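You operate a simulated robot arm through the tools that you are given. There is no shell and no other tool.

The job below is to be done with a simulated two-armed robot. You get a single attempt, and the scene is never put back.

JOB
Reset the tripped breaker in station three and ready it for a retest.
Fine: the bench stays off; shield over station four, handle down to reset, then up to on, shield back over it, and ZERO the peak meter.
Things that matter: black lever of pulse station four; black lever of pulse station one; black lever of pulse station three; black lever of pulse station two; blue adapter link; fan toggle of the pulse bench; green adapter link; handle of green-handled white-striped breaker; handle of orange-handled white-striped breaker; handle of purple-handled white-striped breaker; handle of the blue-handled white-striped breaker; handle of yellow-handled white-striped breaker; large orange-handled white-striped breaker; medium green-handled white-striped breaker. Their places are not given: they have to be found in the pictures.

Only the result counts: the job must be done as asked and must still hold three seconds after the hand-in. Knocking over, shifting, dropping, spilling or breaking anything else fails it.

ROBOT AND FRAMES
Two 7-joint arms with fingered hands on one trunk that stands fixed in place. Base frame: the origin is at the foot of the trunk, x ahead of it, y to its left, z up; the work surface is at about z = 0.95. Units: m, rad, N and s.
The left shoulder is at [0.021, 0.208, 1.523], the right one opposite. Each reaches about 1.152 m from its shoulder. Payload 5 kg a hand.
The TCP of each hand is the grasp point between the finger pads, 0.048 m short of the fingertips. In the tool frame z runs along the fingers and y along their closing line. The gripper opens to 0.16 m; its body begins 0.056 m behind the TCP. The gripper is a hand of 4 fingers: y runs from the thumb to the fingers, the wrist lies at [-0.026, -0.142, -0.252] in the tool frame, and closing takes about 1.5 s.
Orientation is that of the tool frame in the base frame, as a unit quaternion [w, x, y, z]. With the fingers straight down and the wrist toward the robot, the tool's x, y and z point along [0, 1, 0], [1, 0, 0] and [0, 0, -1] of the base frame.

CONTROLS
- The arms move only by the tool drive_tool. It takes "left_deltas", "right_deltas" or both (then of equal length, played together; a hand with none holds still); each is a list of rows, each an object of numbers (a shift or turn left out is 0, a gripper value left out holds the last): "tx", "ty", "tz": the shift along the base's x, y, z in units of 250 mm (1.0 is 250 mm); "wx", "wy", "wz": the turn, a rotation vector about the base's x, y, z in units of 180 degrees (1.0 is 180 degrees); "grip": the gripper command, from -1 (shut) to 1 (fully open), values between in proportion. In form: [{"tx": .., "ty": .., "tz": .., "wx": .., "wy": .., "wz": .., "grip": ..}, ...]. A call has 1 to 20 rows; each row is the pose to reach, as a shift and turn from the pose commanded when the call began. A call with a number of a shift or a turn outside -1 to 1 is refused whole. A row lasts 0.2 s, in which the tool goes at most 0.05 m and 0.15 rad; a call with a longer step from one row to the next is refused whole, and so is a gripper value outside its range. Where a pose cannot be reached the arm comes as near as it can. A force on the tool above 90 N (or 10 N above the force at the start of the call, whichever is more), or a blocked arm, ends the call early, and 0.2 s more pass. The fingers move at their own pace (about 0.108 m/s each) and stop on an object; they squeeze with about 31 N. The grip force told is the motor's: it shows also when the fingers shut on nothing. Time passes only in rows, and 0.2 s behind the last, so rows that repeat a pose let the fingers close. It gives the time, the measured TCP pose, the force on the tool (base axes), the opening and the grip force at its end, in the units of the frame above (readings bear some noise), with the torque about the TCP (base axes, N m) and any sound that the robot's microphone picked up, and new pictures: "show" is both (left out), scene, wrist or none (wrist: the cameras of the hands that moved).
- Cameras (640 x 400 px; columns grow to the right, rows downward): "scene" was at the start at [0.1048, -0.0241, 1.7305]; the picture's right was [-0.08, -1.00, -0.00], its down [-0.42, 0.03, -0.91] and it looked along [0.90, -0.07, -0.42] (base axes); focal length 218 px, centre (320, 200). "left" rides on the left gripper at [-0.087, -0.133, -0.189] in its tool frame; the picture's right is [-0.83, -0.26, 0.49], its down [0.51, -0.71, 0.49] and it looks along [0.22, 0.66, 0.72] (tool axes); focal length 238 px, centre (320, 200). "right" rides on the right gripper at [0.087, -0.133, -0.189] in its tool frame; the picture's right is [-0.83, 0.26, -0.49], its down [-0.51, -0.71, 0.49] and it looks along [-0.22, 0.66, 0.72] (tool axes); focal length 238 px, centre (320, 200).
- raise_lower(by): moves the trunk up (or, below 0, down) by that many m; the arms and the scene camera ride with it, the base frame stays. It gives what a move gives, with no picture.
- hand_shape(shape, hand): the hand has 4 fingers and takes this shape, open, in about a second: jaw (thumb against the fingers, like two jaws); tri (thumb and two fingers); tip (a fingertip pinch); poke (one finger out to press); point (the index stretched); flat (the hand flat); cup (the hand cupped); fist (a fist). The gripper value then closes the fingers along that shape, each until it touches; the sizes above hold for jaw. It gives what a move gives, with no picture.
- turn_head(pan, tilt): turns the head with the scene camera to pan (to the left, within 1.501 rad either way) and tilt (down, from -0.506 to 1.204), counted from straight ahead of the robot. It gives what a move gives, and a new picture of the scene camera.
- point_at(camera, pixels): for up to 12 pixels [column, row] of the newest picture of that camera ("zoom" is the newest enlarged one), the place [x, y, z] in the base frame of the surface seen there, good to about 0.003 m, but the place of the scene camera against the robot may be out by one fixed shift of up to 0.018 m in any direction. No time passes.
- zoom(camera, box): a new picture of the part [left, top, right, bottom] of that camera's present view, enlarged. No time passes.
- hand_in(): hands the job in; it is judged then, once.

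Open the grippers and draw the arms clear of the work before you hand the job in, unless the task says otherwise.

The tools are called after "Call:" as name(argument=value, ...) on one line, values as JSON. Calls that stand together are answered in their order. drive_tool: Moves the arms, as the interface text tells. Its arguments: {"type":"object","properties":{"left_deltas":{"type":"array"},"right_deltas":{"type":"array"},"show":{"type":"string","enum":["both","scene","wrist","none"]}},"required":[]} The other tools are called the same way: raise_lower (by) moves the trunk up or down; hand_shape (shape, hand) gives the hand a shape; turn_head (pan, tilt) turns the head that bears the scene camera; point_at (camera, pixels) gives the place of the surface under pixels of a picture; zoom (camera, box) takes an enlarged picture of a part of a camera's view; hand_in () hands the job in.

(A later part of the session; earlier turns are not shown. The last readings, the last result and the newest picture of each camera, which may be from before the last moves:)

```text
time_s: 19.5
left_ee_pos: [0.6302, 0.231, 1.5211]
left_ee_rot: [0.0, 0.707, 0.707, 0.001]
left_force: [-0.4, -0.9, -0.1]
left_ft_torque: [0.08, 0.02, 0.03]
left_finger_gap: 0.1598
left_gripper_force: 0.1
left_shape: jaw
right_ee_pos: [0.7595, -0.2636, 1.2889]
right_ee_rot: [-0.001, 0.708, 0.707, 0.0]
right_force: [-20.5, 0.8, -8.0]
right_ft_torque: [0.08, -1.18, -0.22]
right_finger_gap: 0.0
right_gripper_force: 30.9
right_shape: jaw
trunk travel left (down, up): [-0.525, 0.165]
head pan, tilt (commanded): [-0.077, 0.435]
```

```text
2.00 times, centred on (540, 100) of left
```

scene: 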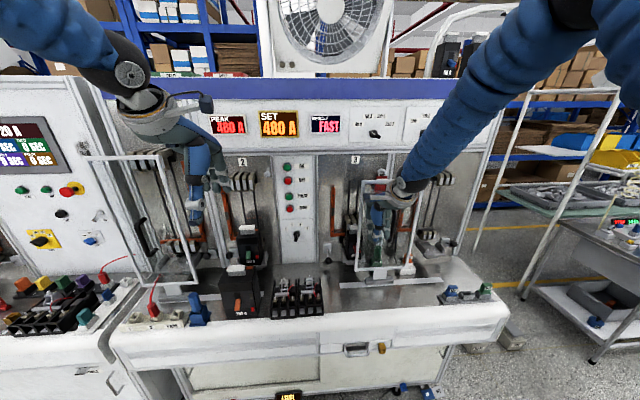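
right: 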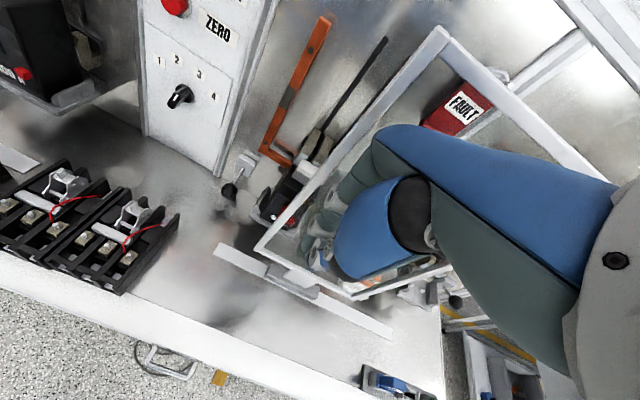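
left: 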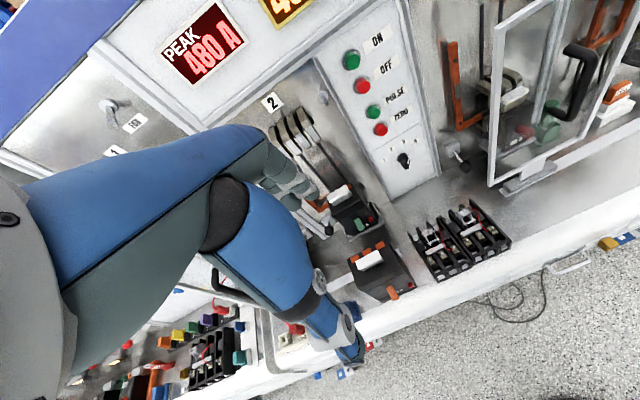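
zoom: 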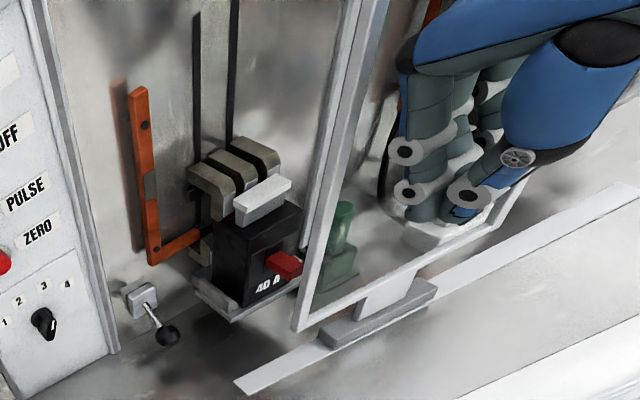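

The shield is sliding (now mid-way, left frame at zoom column 215), with a 20 N push back in x, so I back off 1 cm in x and go on pushing toward station four.

Call:
drive_tool(right_deltas=[{"tx": -0.02}, {"tx": -0.04}, {"tx": -0.04, "ty": -0.06}, {"tx": -0.04, "ty": -0.12}, {"tx": -0.04, "ty": -0.18}, {"tx": -0.04, "ty": -0.24}, {"tx": -0.04, "ty": -0.3}, {"tx": -0.04, "ty": -0.36}, {"tx": -0.04, "ty": -0.42}, {"tx": -0.04, "ty": -0.48}, {"tx": -0.04, "ty": -0.54}, {"tx": -0.04, "ty": -0.6}, {"tx": -0.04, "ty": -0.66}, {"tx": -0.04, "ty": -0.72}], show="both")

Call:
zoom(camera="scene", box=[320, 140, 500, 300])

Call:
zoom(camera="left", box=[440, 0, 640, 200])

```text
time_s: 22.5
left_ee_pos: [0.6307, 0.2307, 1.52]
left_ee_rot: [0.001, 0.707, 0.708, 0.0]
left_force: [1.0, -0.7, 0.0]
left_ft_torque: [0.07, -0.02, -0.03]
left_finger_gap: 0.1599
left_gripper_force: 0.0
left_shape: jaw
right_ee_pos: [0.7505, -0.4416, 1.2888]
right_ee_rot: [0.0, 0.708, 0.707, 0.0]
right_force: [0.8, 1.5, 0.0]
right_ft_torque: [-0.01, 0.08, 0.15]
right_finger_gap: 0.0001
right_gripper_force: 31.3
right_shape: jaw
trunk travel left (down, up): [-0.525, 0.165]
head pan, tilt (commanded): [-0.077, 0.435]
```

scene: 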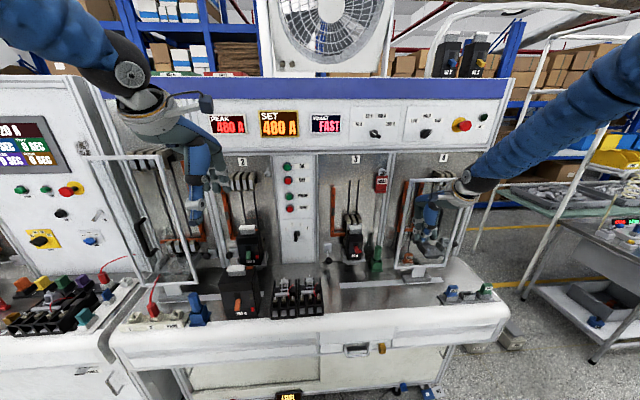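
right: 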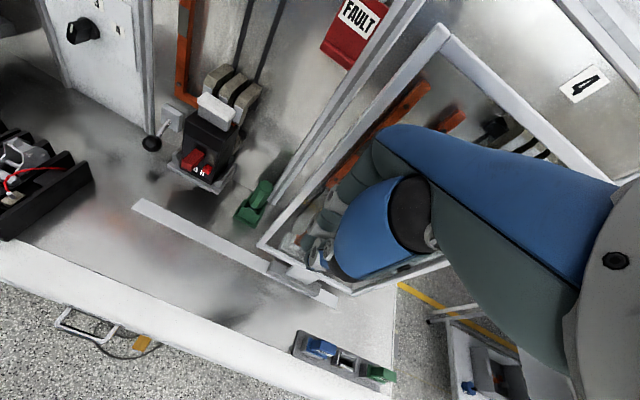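

```text
2.50 times, centred on (410, 220) of scene
```

zoom: 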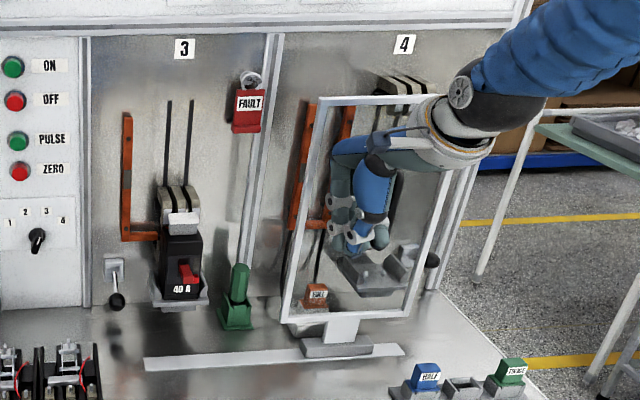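

```text
2.00 times, centred on (540, 100) of left
```

zoom: 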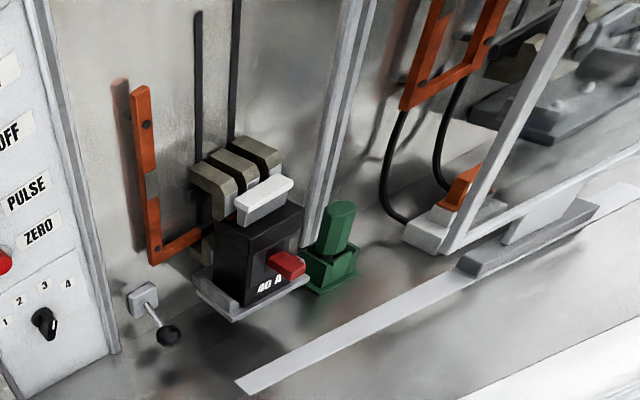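

The shield is near the rail's right end (foot at zoom (337, 348), rail end (404, 348)). I measure the frame corners to see how far it has gone.

Call:
zoom(camera="scene", box=[320, 140, 500, 300])

Call:
point_at(camera="zoom", pixels=[[288, 319], [407, 311], [324, 103], [446, 99], [304, 347], [372, 347], [147, 365], [402, 350], [184, 48], [404, 44], [187, 272], [180, 290]])

```text
2.50 times, centred on (410, 220) of scene
```

zoom: 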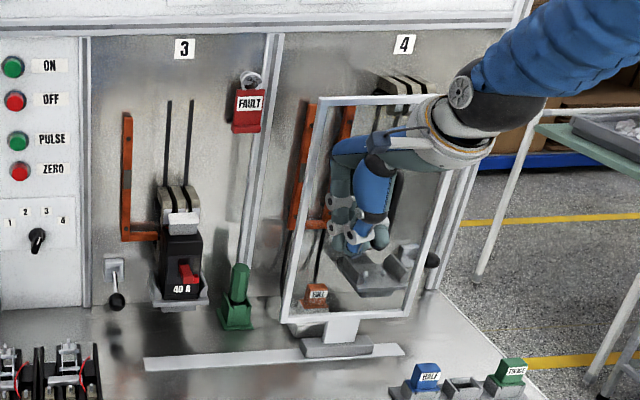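

```text
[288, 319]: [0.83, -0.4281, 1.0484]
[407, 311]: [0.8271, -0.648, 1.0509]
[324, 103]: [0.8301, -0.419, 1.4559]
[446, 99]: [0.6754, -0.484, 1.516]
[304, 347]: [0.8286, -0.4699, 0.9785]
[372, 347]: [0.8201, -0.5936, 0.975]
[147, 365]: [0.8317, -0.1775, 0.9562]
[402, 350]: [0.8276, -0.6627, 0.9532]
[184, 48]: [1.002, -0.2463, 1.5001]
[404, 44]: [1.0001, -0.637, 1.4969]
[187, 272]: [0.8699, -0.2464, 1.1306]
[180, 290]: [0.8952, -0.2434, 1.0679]
```

In scene coordinates the shield's centre is at y≈-0.535 with station four at -0.637, so about 0.10 m is left. I push on slowly by 0.06 m and check.

Call:
drive_tool(right_deltas=[{"ty": -0.05}, {"ty": -0.1}, {"ty": -0.15}, {"ty": -0.2}, {"ty": -0.24}], show="none")

Call:
zoom(camera="scene", box=[320, 140, 500, 300])

Call:
point_at(camera="zoom", pixels=[[324, 280], [310, 319], [445, 300], [350, 103], [330, 347], [395, 347], [402, 350]])

```text
time_s: 23.7
left_ee_pos: [0.631, 0.2369, 1.518]
left_ee_rot: [0.0, 0.707, 0.707, -0.001]
left_force: [-0.6, 1.1, -0.2]
left_ft_torque: [-0.12, -0.05, -0.02]
left_finger_gap: 0.1597
left_gripper_force: 0.1
left_shape: jaw
right_ee_pos: [0.754, -0.4975, 1.2911]
right_ee_rot: [0.0, 0.706, 0.708, -0.001]
right_force: [-1.5, 11.4, -2.0]
right_ft_torque: [-0.53, -0.02, 0.31]
right_finger_gap: 0.0
right_gripper_force: 30.8
right_shape: jaw
trunk travel left (down, up): [-0.525, 0.165]
head pan, tilt (commanded): [-0.077, 0.435]
```

```text
2.50 times, centred on (410, 220) of scene
```

zoom: 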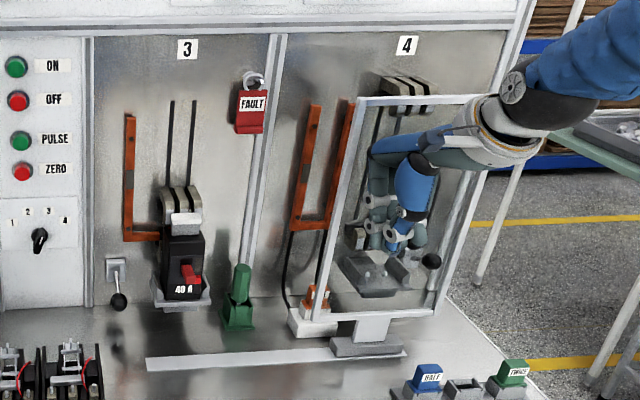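

```text
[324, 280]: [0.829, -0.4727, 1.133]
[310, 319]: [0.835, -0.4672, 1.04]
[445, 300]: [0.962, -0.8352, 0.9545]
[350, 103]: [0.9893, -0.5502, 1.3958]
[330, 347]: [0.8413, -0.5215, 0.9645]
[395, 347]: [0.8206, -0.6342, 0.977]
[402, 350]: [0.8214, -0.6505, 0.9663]
```

The shield's foot is now near the rail's end and the push force is 11 N. I push a bit further (0.035 m) in small steps to find whether it is at its stop.

Call:
drive_tool(right_deltas=[{"ty": -0.04}, {"ty": -0.08}, {"ty": -0.12}, {"ty": -0.14}, {"ty": -0.14}], show="none")

Call:
zoom(camera="scene", box=[320, 140, 500, 300])

Call:
point_at(camera="zoom", pixels=[[330, 280], [320, 319], [338, 347], [400, 347], [402, 352], [445, 250]])

```text
time_s: 24.4
left_ee_pos: [0.6344, 0.2293, 1.5196]
left_ee_rot: [0.0, 0.71, 0.704, -0.001]
left_force: [0.2, -2.4, -0.2]
left_ft_torque: [0.34, 0.03, 0.05]
left_finger_gap: 0.1598
left_gripper_force: 0.1
left_shape: jaw
right_ee_pos: [0.7485, -0.5009, 1.2907]
right_ee_rot: [-0.008, 0.696, 0.718, 0.001]
right_force: [0.2, 81.7, 2.8]
right_ft_torque: [-4.92, -0.13, 3.92]
right_finger_gap: 0.0
right_gripper_force: 30.9
right_shape: jaw
trunk travel left (down, up): [-0.525, 0.165]
head pan, tilt (commanded): [-0.077, 0.435]
stopped in row 3 (right hand): the force on the tool passed its limit at 96 N (the readings are from after the stop); the commanded pose is now the measured one
```

```text
2.50 times, centred on (410, 220) of scene
```

zoom: 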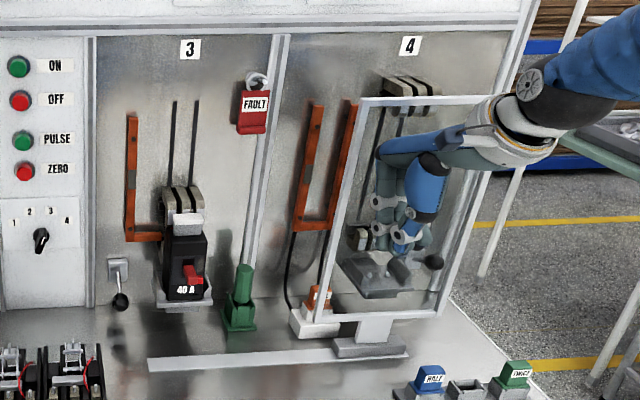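

```text
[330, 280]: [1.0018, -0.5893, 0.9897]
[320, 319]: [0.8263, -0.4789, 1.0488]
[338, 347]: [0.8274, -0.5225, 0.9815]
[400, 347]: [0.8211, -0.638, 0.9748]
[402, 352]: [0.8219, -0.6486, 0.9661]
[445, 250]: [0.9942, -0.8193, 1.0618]
```

The shield is at its end stop over station four (81 N reading, foot at the rail end). I relieve the push and draw the right hand back out of contact.

Call:
drive_tool(right_deltas=[{"ty": 0.06}, {"ty": 0.12, "tx": -0.06}, {"ty": 0.12, "tx": -0.2}, {"ty": 0.12, "tx": -0.38}], show="both")

Call:
zoom(camera="left", box=[450, 40, 570, 150])

Call:
point_at(camera="zoom", pixels=[[320, 200], [360, 260], [370, 280], [340, 270], [300, 290], [350, 250]])

```text
time_s: 25.4
left_ee_pos: [0.6316, 0.2294, 1.5201]
left_ee_rot: [-0.001, 0.708, 0.706, 0.0]
left_force: [-0.6, 0.9, 0.8]
left_ft_torque: [-0.03, -0.08, 0.01]
left_finger_gap: 0.1597
left_gripper_force: 0.1
left_shape: jaw
right_ee_pos: [0.6538, -0.4843, 1.2917]
right_ee_rot: [-0.006, 0.703, 0.711, 0.001]
right_force: [0.4, -0.4, 1.4]
right_ft_torque: [-0.09, 0.05, -0.03]
right_finger_gap: 0.0
right_gripper_force: 31.1
right_shape: jaw
trunk travel left (down, up): [-0.525, 0.165]
head pan, tilt (commanded): [-0.077, 0.435]
```

scene: 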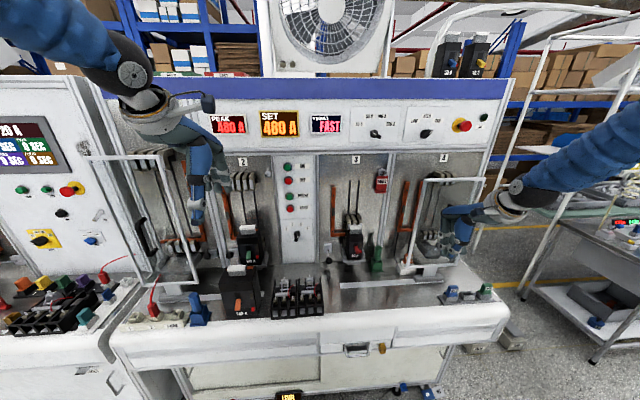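
right: 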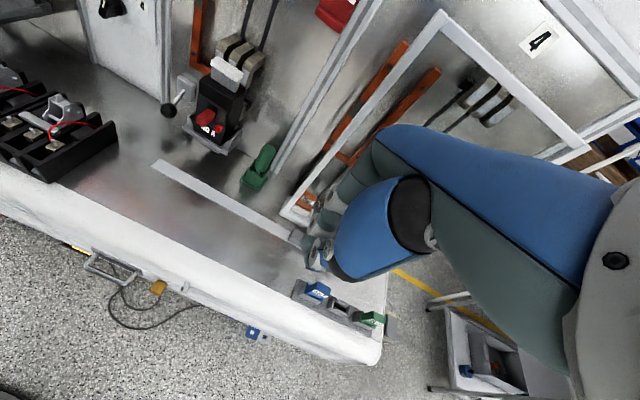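

```text
3.64 times, centred on (510, 95) of left
```

zoom: 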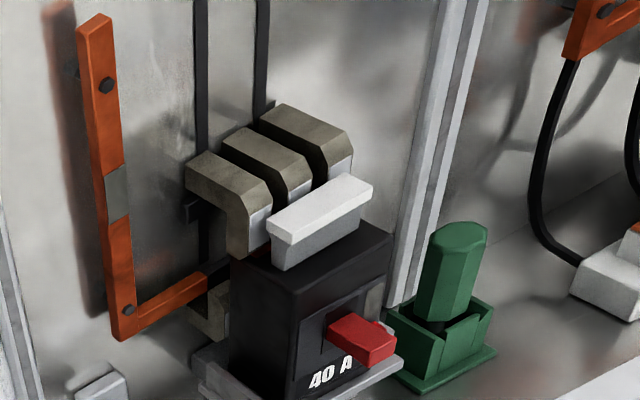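

```text
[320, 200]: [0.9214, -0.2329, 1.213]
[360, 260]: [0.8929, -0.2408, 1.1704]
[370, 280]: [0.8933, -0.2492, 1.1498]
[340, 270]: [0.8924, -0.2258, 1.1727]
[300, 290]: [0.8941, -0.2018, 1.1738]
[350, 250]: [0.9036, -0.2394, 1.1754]
```

Station three's breaker is now uncovered: a red handle block sticks out of the face at zoom (330-395, 315-365). I measure the handle's faces.

Call:
point_at(camera="zoom", pixels=[[345, 320], [370, 328], [390, 335], [383, 350], [370, 350], [350, 340], [335, 330], [335, 345], [390, 352], [320, 380], [310, 330], [380, 285]])

Call:
zoom(camera="right", box=[160, 60, 280, 200])

Call:
zoom(camera="scene", box=[325, 205, 385, 275])

```text
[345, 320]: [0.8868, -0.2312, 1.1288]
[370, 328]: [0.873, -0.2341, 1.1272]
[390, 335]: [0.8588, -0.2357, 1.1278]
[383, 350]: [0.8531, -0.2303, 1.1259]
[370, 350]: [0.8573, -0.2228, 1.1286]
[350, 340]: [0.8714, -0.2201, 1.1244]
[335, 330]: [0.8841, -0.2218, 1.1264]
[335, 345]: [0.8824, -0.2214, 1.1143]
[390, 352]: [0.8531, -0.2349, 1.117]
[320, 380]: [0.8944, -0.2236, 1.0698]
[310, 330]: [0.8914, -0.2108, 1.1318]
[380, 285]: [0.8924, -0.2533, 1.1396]
```

```text
2.86 times, centred on (220, 130) of right
```

zoom: 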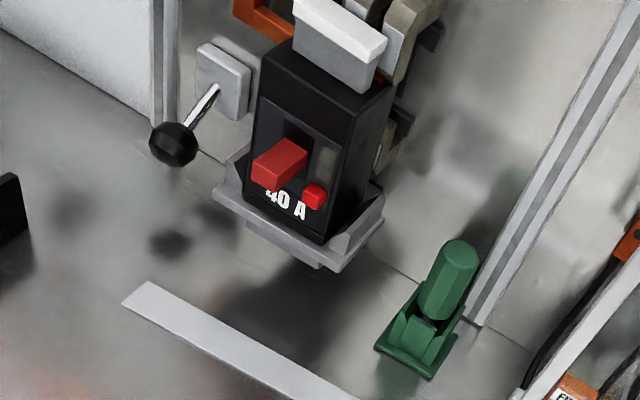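

```text
5.71 times, centred on (355, 240) of scene
```

zoom: 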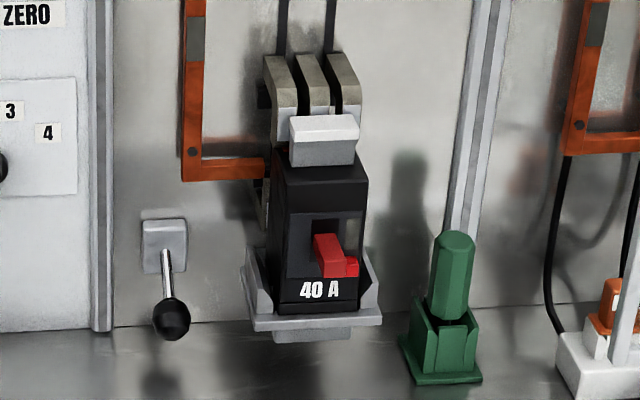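

Handle: root x≈0.89, tip x≈0.853, top z≈1.128, y from -0.221 to -0.240, with a small red trip button just right of it. I move the right hand back to the middle in front of station three (well clear) and set the tip-pinch shape to see whether it is narrow enough.

Call:
drive_tool(right_deltas=[{"tx": -0.1, "ty": 0.12}, {"tx": -0.2, "ty": 0.3}, {"tx": -0.25, "ty": 0.48}, {"tx": -0.25, "ty": 0.66}, {"tx": -0.25, "ty": 0.84}, {"tx": -0.25, "ty": 1.0}], show="none")

Call:
hand_shape(shape="tip", hand="right")

Call:
drive_tool(right_deltas=[{"tx": 0.0}], left_deltas=[{"tx": 0.0}], show="both")

```text
refused: row 2 steps farther than a row can; nothing moved
```

```text
time_s: 26.3
left_ee_pos: [0.6328, 0.2264, 1.5194]
left_ee_rot: [-0.001, 0.709, 0.705, 0.0]
left_force: [-1.2, 0.2, 0.4]
left_ft_torque: [0.01, -0.01, 0.0]
left_finger_gap: 0.1598
left_gripper_force: 0.1
left_shape: jaw
right_ee_pos: [0.6541, -0.4846, 1.2897]
right_ee_rot: [-0.006, 0.704, 0.71, 0.0]
right_force: [0.6, 0.0, -0.3]
right_ft_torque: [0.0, -0.01, 0.0]
right_finger_gap: 0.1596
right_gripper_force: 0.1
right_shape: tip
trunk travel left (down, up): [-0.525, 0.165]
head pan, tilt (commanded): [-0.077, 0.435]
```

```text
time_s: 26.7
left_ee_pos: [0.6323, 0.2261, 1.5192]
left_ee_rot: [0.0, 0.709, 0.705, -0.001]
left_force: [-0.6, -0.2, -0.2]
left_ft_torque: [-0.01, 0.06, -0.04]
left_finger_gap: 0.16
left_gripper_force: 0.1
left_shape: jaw
right_ee_pos: [0.6535, -0.4841, 1.29]
right_ee_rot: [-0.007, 0.703, 0.711, 0.0]
right_force: [-0.9, 0.3, 0.5]
right_ft_torque: [-0.02, 0.04, 0.05]
right_finger_gap: 0.1595
right_gripper_force: 0.1
right_shape: tip
trunk travel left (down, up): [-0.525, 0.165]
head pan, tilt (commanded): [-0.077, 0.435]
```

scene: 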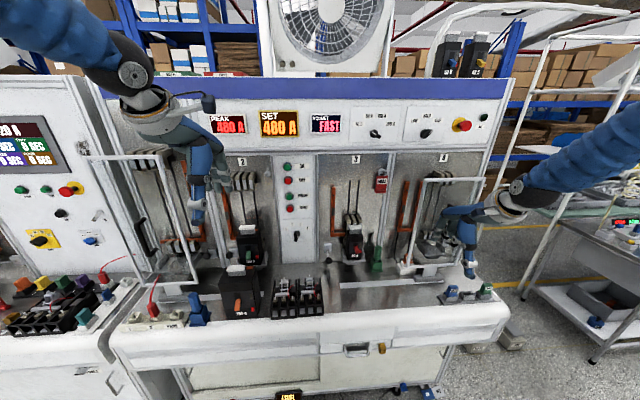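
right: 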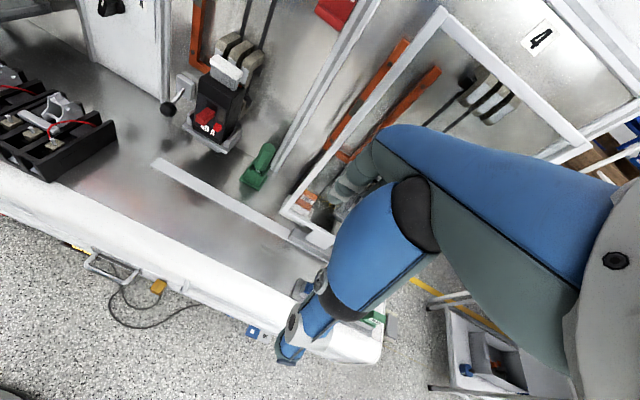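
left: 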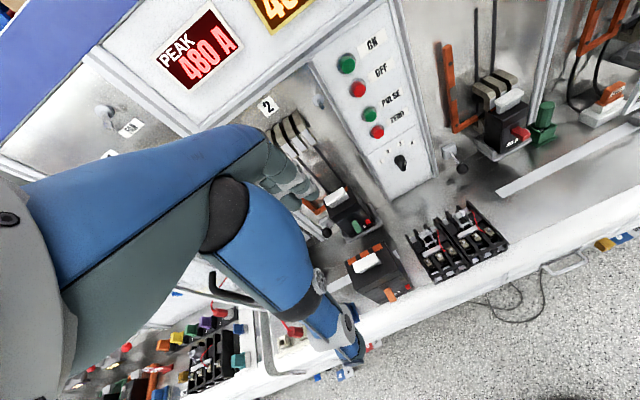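

The tip shape opened the jaw wide; now I carry the right hand to the front of station three (x≈0.62) while pitching the fingers up to about 55° from vertical, closing line in the vertical plane.

Call:
drive_tool(right_deltas=[{"tx": -0.017, "ty": 0.125, "tz": -0.045, "wy": -0.0382}, {"tx": -0.034, "ty": 0.25, "tz": -0.09, "wy": -0.0764}, {"tx": -0.051, "ty": 0.375, "tz": -0.135, "wy": -0.1146}, {"tx": -0.068, "ty": 0.5, "tz": -0.18, "wy": -0.1528}, {"tx": -0.085, "ty": 0.625, "tz": -0.225, "wy": -0.191}, {"tx": -0.102, "ty": 0.75, "tz": -0.27, "wy": -0.2292}, {"tx": -0.119, "ty": 0.875, "tz": -0.315, "wy": -0.2674}, {"tx": -0.136, "ty": 1.0, "tz": -0.36, "wy": -0.3056}], show="both")

Call:
zoom(camera="left", box=[420, 0, 640, 200])

Call:
zoom(camera="scene", box=[300, 180, 440, 300])

```text
time_s: 28.5
left_ee_pos: [0.6348, 0.2294, 1.5191]
left_ee_rot: [0.0, 0.709, 0.705, -0.002]
left_force: [1.2, -0.1, -0.9]
left_ft_torque: [-0.09, 0.08, 0.01]
left_finger_gap: 0.1597
left_gripper_force: 0.0
left_shape: jaw
right_ee_pos: [0.6203, -0.2355, 1.1977]
right_ee_rot: [0.324, 0.624, 0.633, 0.325]
right_force: [1.7, -0.5, 0.5]
right_ft_torque: [-0.03, 0.02, -0.02]
right_finger_gap: 0.16
right_gripper_force: 0.1
right_shape: tip
trunk travel left (down, up): [-0.525, 0.165]
head pan, tilt (commanded): [-0.077, 0.435]
```

scene: 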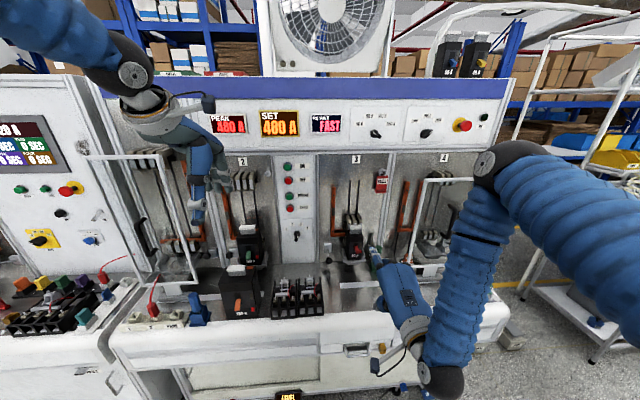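
right: 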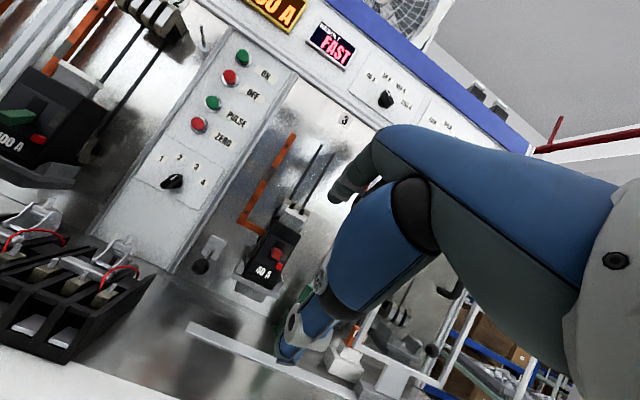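

```text
2.00 times, centred on (530, 100) of left
```

zoom: 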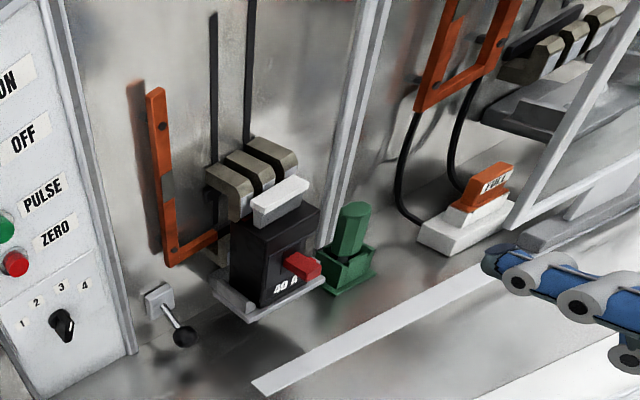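

```text
3.33 times, centred on (370, 240) of scene
```

zoom: 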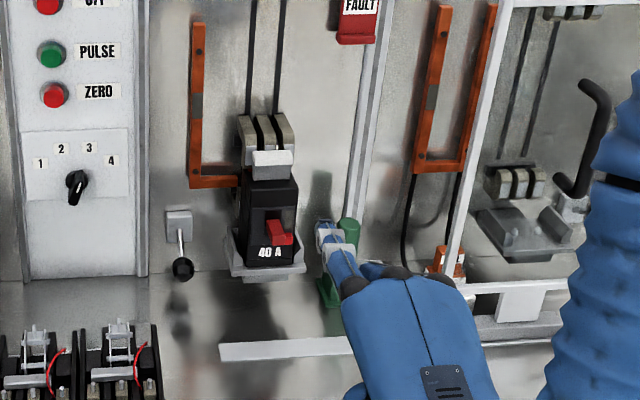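

The hand is in front of station three with the index finger stretched forward at scene-zoom (335, 245). I narrow the pinch to about 0.06 m and look at the finger positions from the left camera.

Call:
drive_tool(right_deltas=[{"grip": -0.25}, {"grip": -0.25}, {"grip": -0.25}, {"grip": -0.25}, {"grip": -0.25}], show="wrist")

Call:
zoom(camera="scene", box=[340, 220, 440, 320])

Call:
zoom(camera="left", box=[520, 60, 640, 240])

Call:
point_at(camera="zoom", pixels=[[250, 180], [280, 200], [330, 220], [400, 260], [350, 270], [300, 240], [320, 300]])

```text
time_s: 29.7
left_ee_pos: [0.6325, 0.2274, 1.5184]
left_ee_rot: [-0.001, 0.709, 0.706, 0.0]
left_force: [0.2, 0.5, -0.6]
left_ft_torque: [0.01, -0.02, -0.01]
left_finger_gap: 0.1598
left_gripper_force: 0.1
left_shape: jaw
right_ee_pos: [0.6188, -0.2343, 1.2002]
right_ee_rot: [0.323, 0.624, 0.633, 0.325]
right_force: [0.4, 0.1, -0.3]
right_ft_torque: [0.04, 0.02, -0.02]
right_finger_gap: 0.0612
right_gripper_force: 0.1
right_shape: tip
trunk travel left (down, up): [-0.525, 0.165]
head pan, tilt (commanded): [-0.077, 0.435]
```

right: 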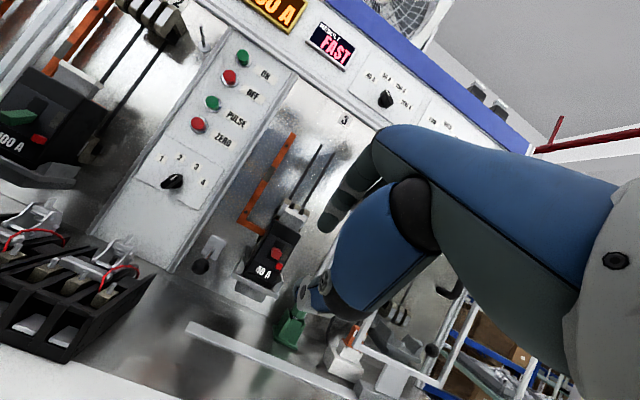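

```text
4.00 times, centred on (390, 270) of scene
```

zoom: 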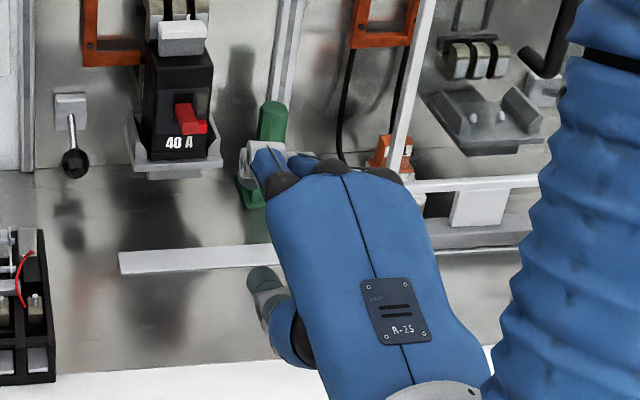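

```text
2.22 times, centred on (580, 150) of left
```

zoom: 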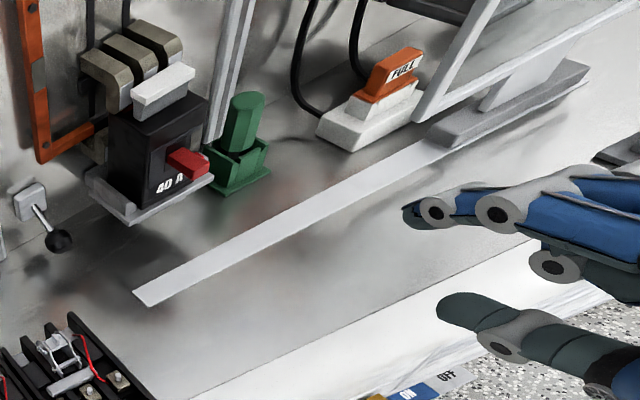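

```text
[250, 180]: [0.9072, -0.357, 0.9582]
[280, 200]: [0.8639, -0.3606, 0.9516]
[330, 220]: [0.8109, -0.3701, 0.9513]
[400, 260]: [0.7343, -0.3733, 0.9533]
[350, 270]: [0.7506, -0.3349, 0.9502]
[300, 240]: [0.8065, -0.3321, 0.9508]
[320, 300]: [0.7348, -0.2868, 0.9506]
```

Good view: the index (tip at zoom (410, 213)) above and the thumb (tip at (445, 303)) below, both pointing forward, other fingers folded. I measure both tips.

Call:
point_at(camera="zoom", pixels=[[408, 214], [435, 212], [495, 212], [445, 305], [460, 300], [500, 325], [550, 265], [520, 190]])

```text
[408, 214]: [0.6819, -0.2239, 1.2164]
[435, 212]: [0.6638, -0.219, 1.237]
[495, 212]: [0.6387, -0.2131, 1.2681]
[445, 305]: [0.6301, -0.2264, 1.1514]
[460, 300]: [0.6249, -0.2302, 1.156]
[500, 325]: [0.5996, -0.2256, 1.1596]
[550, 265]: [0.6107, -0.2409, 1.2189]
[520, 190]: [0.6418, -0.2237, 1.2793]
```

I zoom with the right wrist camera on the breaker to locate the trip button relative to the handle before going in.

Call:
zoom(camera="right", box=[220, 200, 330, 310])

Call:
point_at(camera="scene", pixels=[[300, 300], [300, 320], [300, 340], [380, 300], [380, 315]])

```text
3.64 times, centred on (275, 255) of right
```

zoom: 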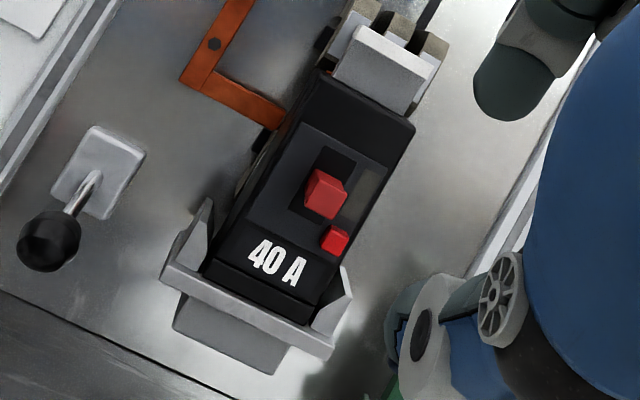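

```text
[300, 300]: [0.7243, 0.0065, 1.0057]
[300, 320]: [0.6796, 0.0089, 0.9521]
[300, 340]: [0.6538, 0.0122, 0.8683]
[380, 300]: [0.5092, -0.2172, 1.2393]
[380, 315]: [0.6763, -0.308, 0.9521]
```

The breaker is nearly face-on in this zoom: handle at (325, 195), trip button at (335, 240). I read their places.

Call:
point_at(camera="zoom", pixels=[[325, 180], [320, 210], [340, 195], [312, 195], [335, 240], [325, 238], [345, 238], [336, 228], [345, 160], [300, 215], [365, 190], [235, 330]])

```text
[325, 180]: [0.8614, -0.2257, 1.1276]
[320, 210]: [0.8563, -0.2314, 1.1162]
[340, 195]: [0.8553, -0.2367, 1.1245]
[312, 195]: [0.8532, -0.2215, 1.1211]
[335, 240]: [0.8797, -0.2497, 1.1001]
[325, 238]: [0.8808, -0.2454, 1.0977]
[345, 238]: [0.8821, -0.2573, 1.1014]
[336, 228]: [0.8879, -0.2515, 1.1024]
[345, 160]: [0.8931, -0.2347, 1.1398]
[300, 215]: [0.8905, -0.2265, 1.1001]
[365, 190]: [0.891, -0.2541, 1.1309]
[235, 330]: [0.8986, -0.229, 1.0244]
```

Trip button: x up to 0.88, y -0.245…-0.258, z≈1.10; handle centre y≈-0.230. I pitch 15° more toward horizontal and stage the open pinch at about [0.70, -0.229, 1.15], then recheck the tips from the left camera.

Call:
drive_tool(right_deltas=[{"tx": 0.08, "ty": 0.005, "tz": -0.05, "wy": -0.0208}, {"tx": 0.16, "ty": 0.01, "tz": -0.1, "wy": -0.0417}, {"tx": 0.24, "ty": 0.015, "tz": -0.15, "wy": -0.0625}, {"tx": 0.324, "ty": 0.021, "tz": -0.2, "wy": -0.0833}, {"tx": 0.324, "ty": 0.021, "tz": -0.2, "wy": -0.0833}], show="both")

Call:
zoom(camera="left", box=[480, 40, 640, 220])

```text
time_s: 30.9
left_ee_pos: [0.6327, 0.2272, 1.5206]
left_ee_rot: [0.0, 0.709, 0.706, 0.0]
left_force: [-0.2, -0.1, 0.5]
left_ft_torque: [0.04, -0.04, 0.02]
left_finger_gap: 0.1598
left_gripper_force: 0.0
left_shape: jaw
right_ee_pos: [0.6991, -0.2305, 1.1475]
right_ee_rot: [0.402, 0.576, 0.586, 0.403]
right_force: [-1.0, -0.4, 0.4]
right_ft_torque: [-0.03, 0.0, 0.04]
right_finger_gap: 0.0609
right_gripper_force: 0.1
right_shape: tip
trunk travel left (down, up): [-0.525, 0.165]
head pan, tilt (commanded): [-0.077, 0.435]
```

scene: 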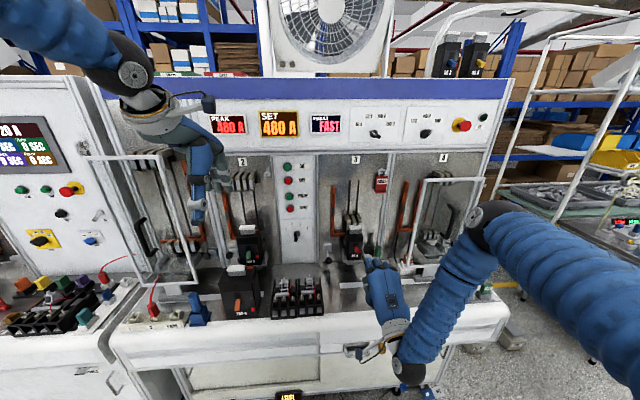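
right: 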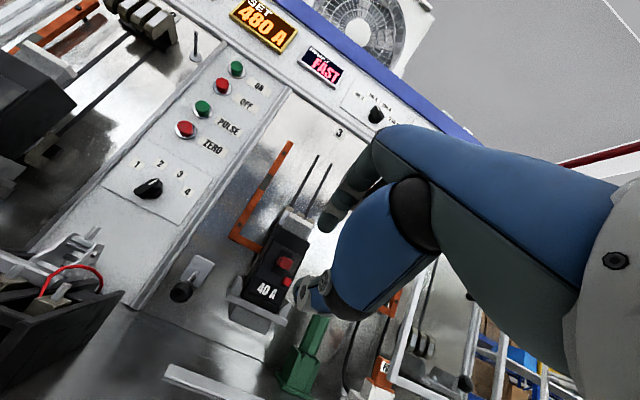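

```text
2.22 times, centred on (560, 130) of left
```

zoom: 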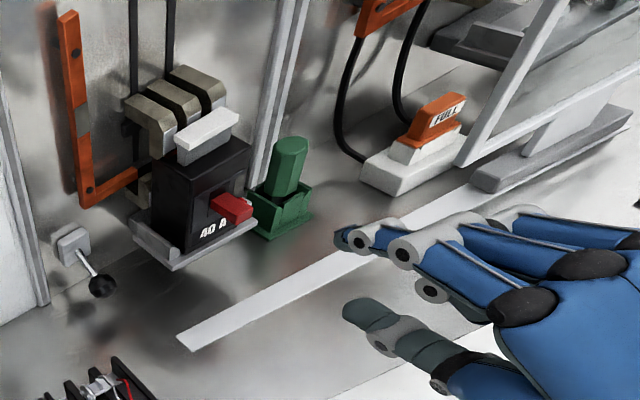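

I see the index in front and other fingers' joints behind it on the right side; I measure them so they do not touch the trip button.

Call:
point_at(camera="zoom", pixels=[[338, 237], [350, 232], [375, 222], [390, 220], [405, 248], [432, 288], [345, 312], [370, 320], [470, 216], [515, 213], [380, 345], [560, 262]])

Call:
zoom(camera="scene", box=[330, 220, 430, 300])

Call:
point_at(camera="zoom", pixels=[[225, 180], [240, 200], [290, 200], [330, 200], [350, 210], [300, 220], [250, 230]])

```text
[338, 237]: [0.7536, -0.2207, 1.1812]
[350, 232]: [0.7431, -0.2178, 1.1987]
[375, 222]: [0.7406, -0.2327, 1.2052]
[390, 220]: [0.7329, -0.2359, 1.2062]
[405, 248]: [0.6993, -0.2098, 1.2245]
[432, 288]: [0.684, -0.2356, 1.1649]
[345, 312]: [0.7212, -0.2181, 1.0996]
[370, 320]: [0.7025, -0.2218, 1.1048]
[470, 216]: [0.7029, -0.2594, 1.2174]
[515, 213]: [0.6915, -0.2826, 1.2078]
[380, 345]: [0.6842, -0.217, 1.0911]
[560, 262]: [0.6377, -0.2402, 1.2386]
```

```text
5.00 times, centred on (380, 260) of scene
```

zoom: 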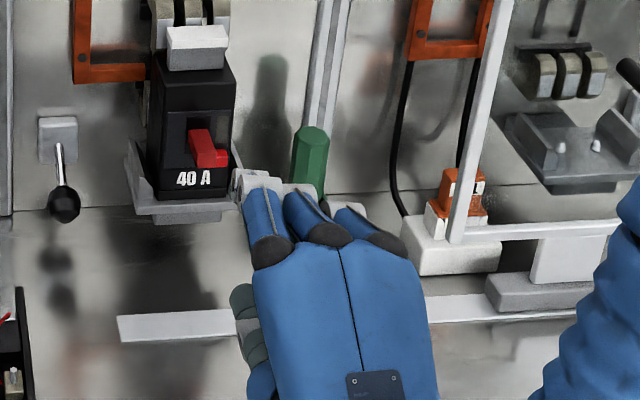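

```text
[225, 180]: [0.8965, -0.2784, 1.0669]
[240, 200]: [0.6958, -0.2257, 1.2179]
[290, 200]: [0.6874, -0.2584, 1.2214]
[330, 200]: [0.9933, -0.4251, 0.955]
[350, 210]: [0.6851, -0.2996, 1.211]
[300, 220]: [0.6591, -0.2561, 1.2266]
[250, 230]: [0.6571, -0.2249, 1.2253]
```

The middle and ring fingers are folded back behind the TCP, so only the index and thumb reach forward. I go in straddling the handle: TCP to [0.8195, -0.233, 1.130], index tip ending over the handle at x≈0.875.

Call:
drive_tool(right_deltas=[{"tx": 0.1, "ty": -0.01, "tz": -0.035}, {"tx": 0.2, "ty": -0.01, "tz": -0.07}, {"tx": 0.3, "ty": -0.01, "tz": -0.07}, {"tx": 0.4, "ty": -0.01, "tz": -0.07}, {"tx": 0.482, "ty": -0.01, "tz": -0.07}], show="both")

Call:
zoom(camera="left", box=[460, 40, 580, 170])

Call:
zoom(camera="right", box=[180, 150, 380, 350])

```text
time_s: 32.1
left_ee_pos: [0.634, 0.2278, 1.5191]
left_ee_rot: [-0.001, 0.709, 0.705, 0.0]
left_force: [0.9, 0.2, -0.2]
left_ft_torque: [-0.02, -0.03, 0.02]
left_finger_gap: 0.1598
left_gripper_force: 0.2
left_shape: jaw
right_ee_pos: [0.82, -0.2336, 1.1301]
right_ee_rot: [0.403, 0.577, 0.585, 0.402]
right_force: [-0.5, 0.6, 0.3]
right_ft_torque: [0.0, -0.04, 0.01]
right_finger_gap: 0.0609
right_gripper_force: 0.1
right_shape: tip
trunk travel left (down, up): [-0.525, 0.165]
head pan, tilt (commanded): [-0.077, 0.435]
```

scene: 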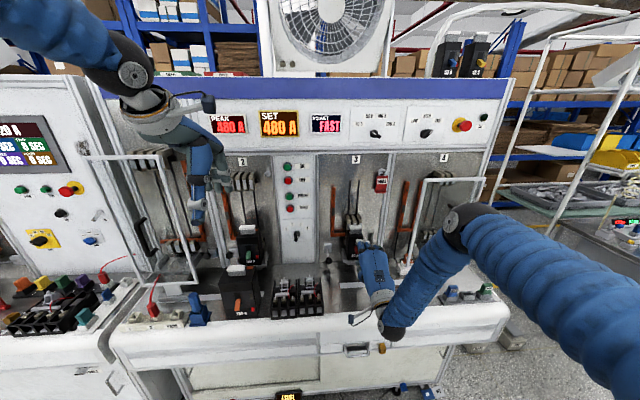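
right: 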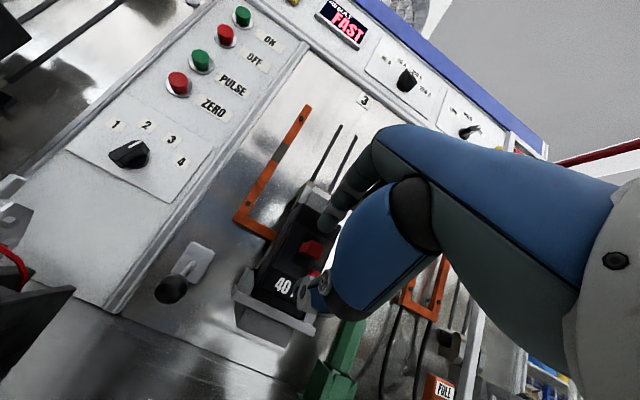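

```text
3.08 times, centred on (520, 105) of left
```

zoom: 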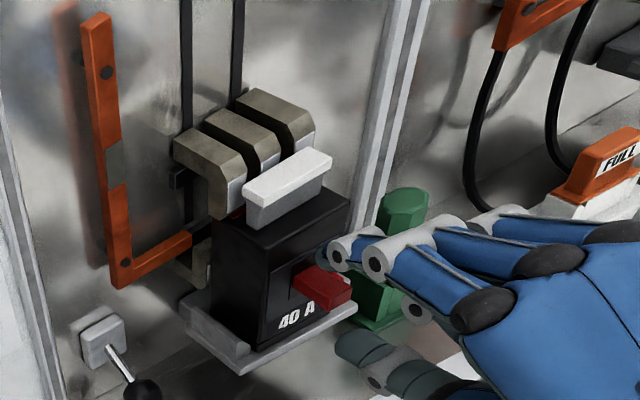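

```text
2.00 times, centred on (280, 250) of right
```

zoom: 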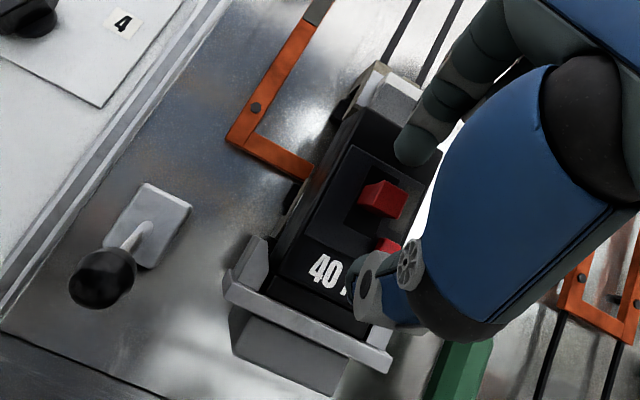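

The index tip sits above the handle in both wrist views. I measure the index tip and handle in this zoom to confirm the y alignment before pushing down.

Call:
point_at(camera="zoom", pixels=[[408, 158], [402, 145], [425, 165], [435, 110], [440, 150], [380, 190], [372, 205], [362, 185], [400, 195], [385, 243], [360, 295]])

```text
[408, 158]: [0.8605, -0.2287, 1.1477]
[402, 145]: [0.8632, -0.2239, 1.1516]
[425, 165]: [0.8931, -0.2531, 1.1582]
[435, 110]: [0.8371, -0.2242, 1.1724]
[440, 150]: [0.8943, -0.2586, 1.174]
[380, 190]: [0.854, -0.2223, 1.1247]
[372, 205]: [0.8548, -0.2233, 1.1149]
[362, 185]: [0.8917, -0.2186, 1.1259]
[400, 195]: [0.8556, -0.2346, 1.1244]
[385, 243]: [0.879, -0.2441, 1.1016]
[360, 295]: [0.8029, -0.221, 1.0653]
```

The index tip (≈[0.865, -0.229, 1.147]) is right above the handle (top 1.128). I push down in small steps, 0.03 m first, watching force.

Call:
drive_tool(right_deltas=[{"tz": -0.03}, {"tz": -0.06}, {"tz": -0.08}, {"tz": -0.1}, {"tz": -0.12}], show="wrist")

Call:
zoom(camera="left", box=[460, 40, 580, 170])

Call:
zoom(camera="right", box=[180, 150, 380, 350])

```text
time_s: 33.3
left_ee_pos: [0.6325, 0.2277, 1.5187]
left_ee_rot: [0.0, 0.709, 0.705, 0.001]
left_force: [0.0, 0.1, -0.2]
left_ft_torque: [-0.03, 0.04, -0.01]
left_finger_gap: 0.1598
left_gripper_force: 0.1
left_shape: jaw
right_ee_pos: [0.8184, -0.2341, 1.1008]
right_ee_rot: [0.402, 0.575, 0.586, 0.405]
right_force: [-1.2, 1.3, 1.2]
right_ft_torque: [-0.01, -0.07, 0.05]
right_finger_gap: 0.0615
right_gripper_force: 0.1
right_shape: tip
trunk travel left (down, up): [-0.525, 0.165]
head pan, tilt (commanded): [-0.077, 0.435]
```

right: 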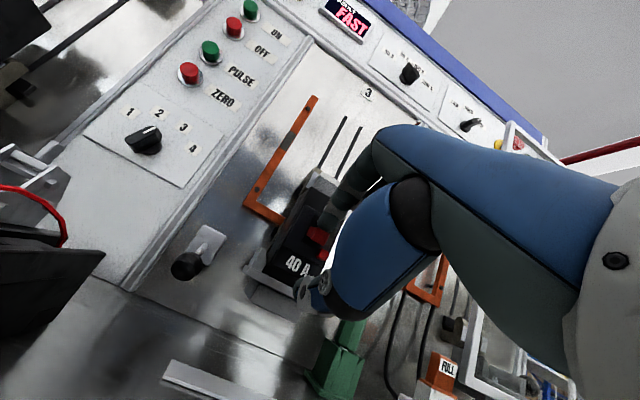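

```text
3.08 times, centred on (520, 105) of left
```

zoom: 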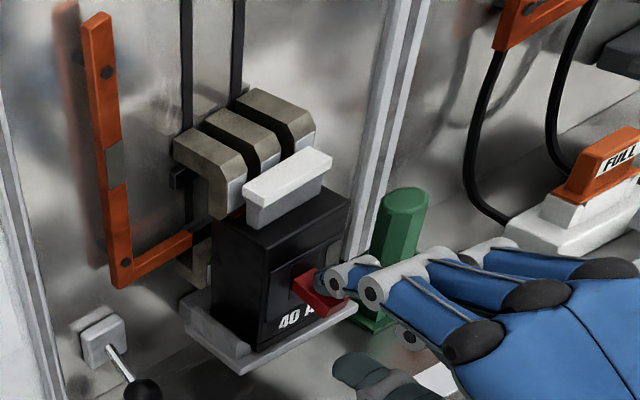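

```text
2.00 times, centred on (280, 250) of right
```

zoom: 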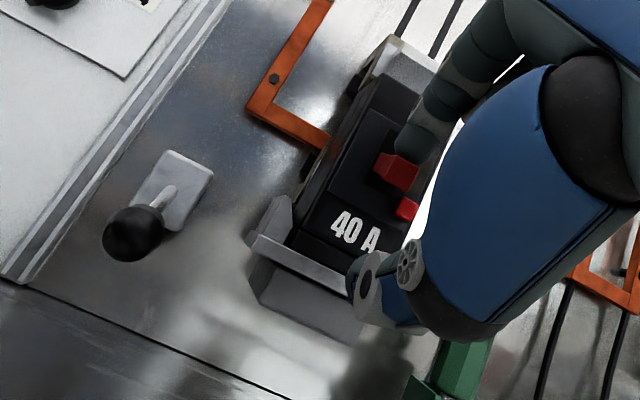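

The index is now on the handle and it appears to be tilting down with little force (~1 N). I push another 0.02 m down.

Call:
drive_tool(right_deltas=[{"tz": -0.02}, {"tz": -0.04}, {"tz": -0.06}, {"tz": -0.08}], show="none")

Call:
zoom(camera="right", box=[180, 150, 380, 350])

Call:
zoom(camera="left", box=[460, 40, 580, 170])

Call:
point_at(camera="zoom", pixels=[[300, 275], [315, 295], [330, 310], [310, 305], [335, 300], [320, 320]])

```text
time_s: 34.3
left_ee_pos: [0.6304, 0.2278, 1.5203]
left_ee_rot: [0.0, 0.709, 0.705, 0.0]
left_force: [0.1, 0.1, -0.1]
left_ft_torque: [0.03, 0.0, 0.02]
left_finger_gap: 0.16
left_gripper_force: 0.0
left_shape: jaw
right_ee_pos: [0.8183, -0.2335, 1.084]
right_ee_rot: [0.404, 0.576, 0.585, 0.404]
right_force: [-10.9, 0.5, 11.5]
right_ft_torque: [0.02, -0.87, 0.02]
right_finger_gap: 0.0658
right_gripper_force: 0.1
right_shape: tip
trunk travel left (down, up): [-0.525, 0.165]
head pan, tilt (commanded): [-0.077, 0.435]
```

```text
2.00 times, centred on (280, 250) of right
```

zoom: 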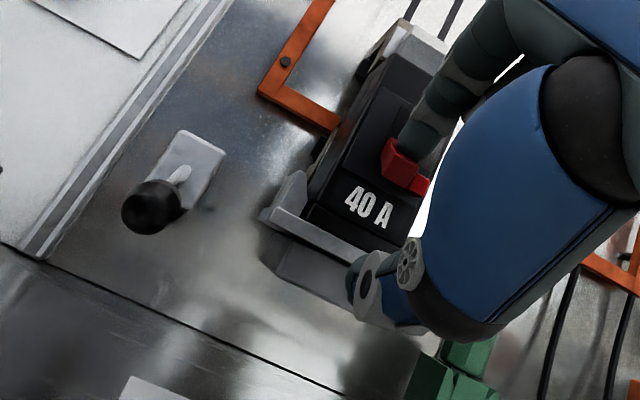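

```text
3.08 times, centred on (520, 105) of left
```

zoom: 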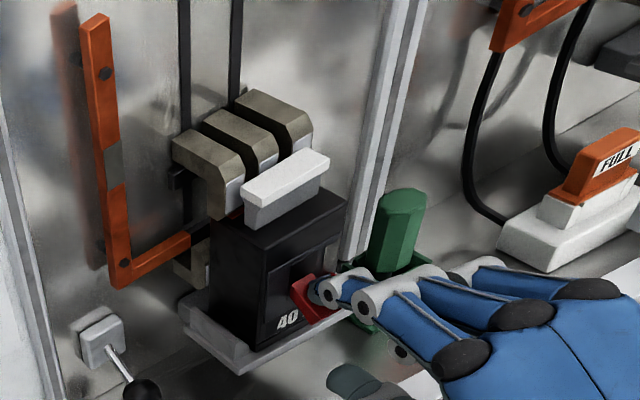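

```text
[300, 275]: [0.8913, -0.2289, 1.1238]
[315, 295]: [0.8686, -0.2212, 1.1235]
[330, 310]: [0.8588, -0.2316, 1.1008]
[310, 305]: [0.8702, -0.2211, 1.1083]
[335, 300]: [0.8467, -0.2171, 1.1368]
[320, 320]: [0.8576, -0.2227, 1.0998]
```

Force is now 11 N up and 11 N back: the handle is tilted clearly downward, probably near its lower stop. I push 0.01 m more to make sure it bottoms out.

Call:
drive_tool(right_deltas=[{"tz": -0.02}, {"tz": -0.04}, {"tz": -0.05}], show="none")

Call:
zoom(camera="right", box=[180, 150, 380, 350])

Call:
zoom(camera="left", box=[480, 70, 560, 150])

```text
time_s: 35.1
left_ee_pos: [0.6277, 0.228, 1.5217]
left_ee_rot: [0.001, 0.709, 0.705, 0.001]
left_force: [-0.3, 0.4, -0.6]
left_ft_torque: [-0.01, 0.04, 0.0]
left_finger_gap: 0.1598
left_gripper_force: 0.1
left_shape: jaw
right_ee_pos: [0.8164, -0.2329, 1.073]
right_ee_rot: [0.404, 0.574, 0.585, 0.405]
right_force: [-23.5, 2.5, 25.5]
right_ft_torque: [-0.1, -2.29, 0.21]
right_finger_gap: 0.0765
right_gripper_force: 0.1
right_shape: tip
trunk travel left (down, up): [-0.525, 0.165]
head pan, tilt (commanded): [-0.077, 0.435]
```

```text
2.00 times, centred on (280, 250) of right
```

zoom: 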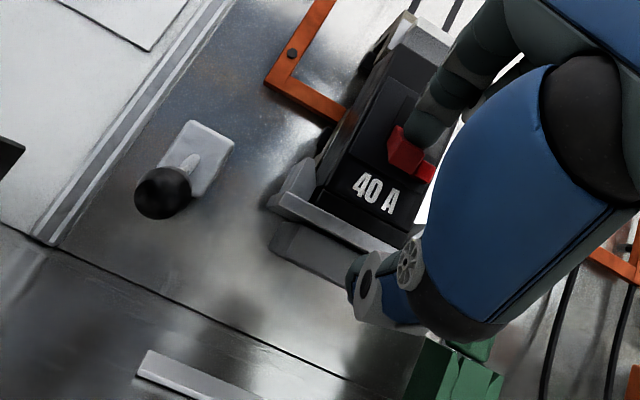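

```text
5.00 times, centred on (520, 110) of left
```

zoom: 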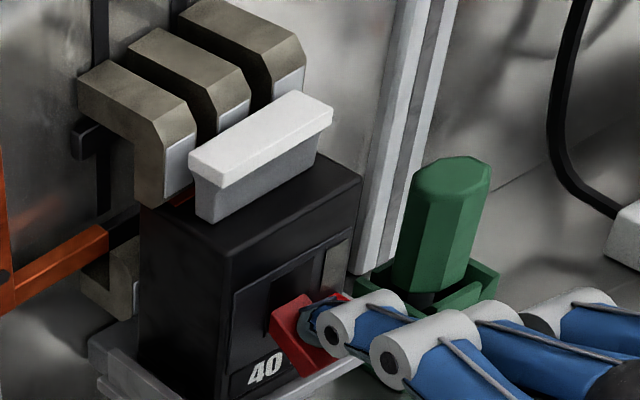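

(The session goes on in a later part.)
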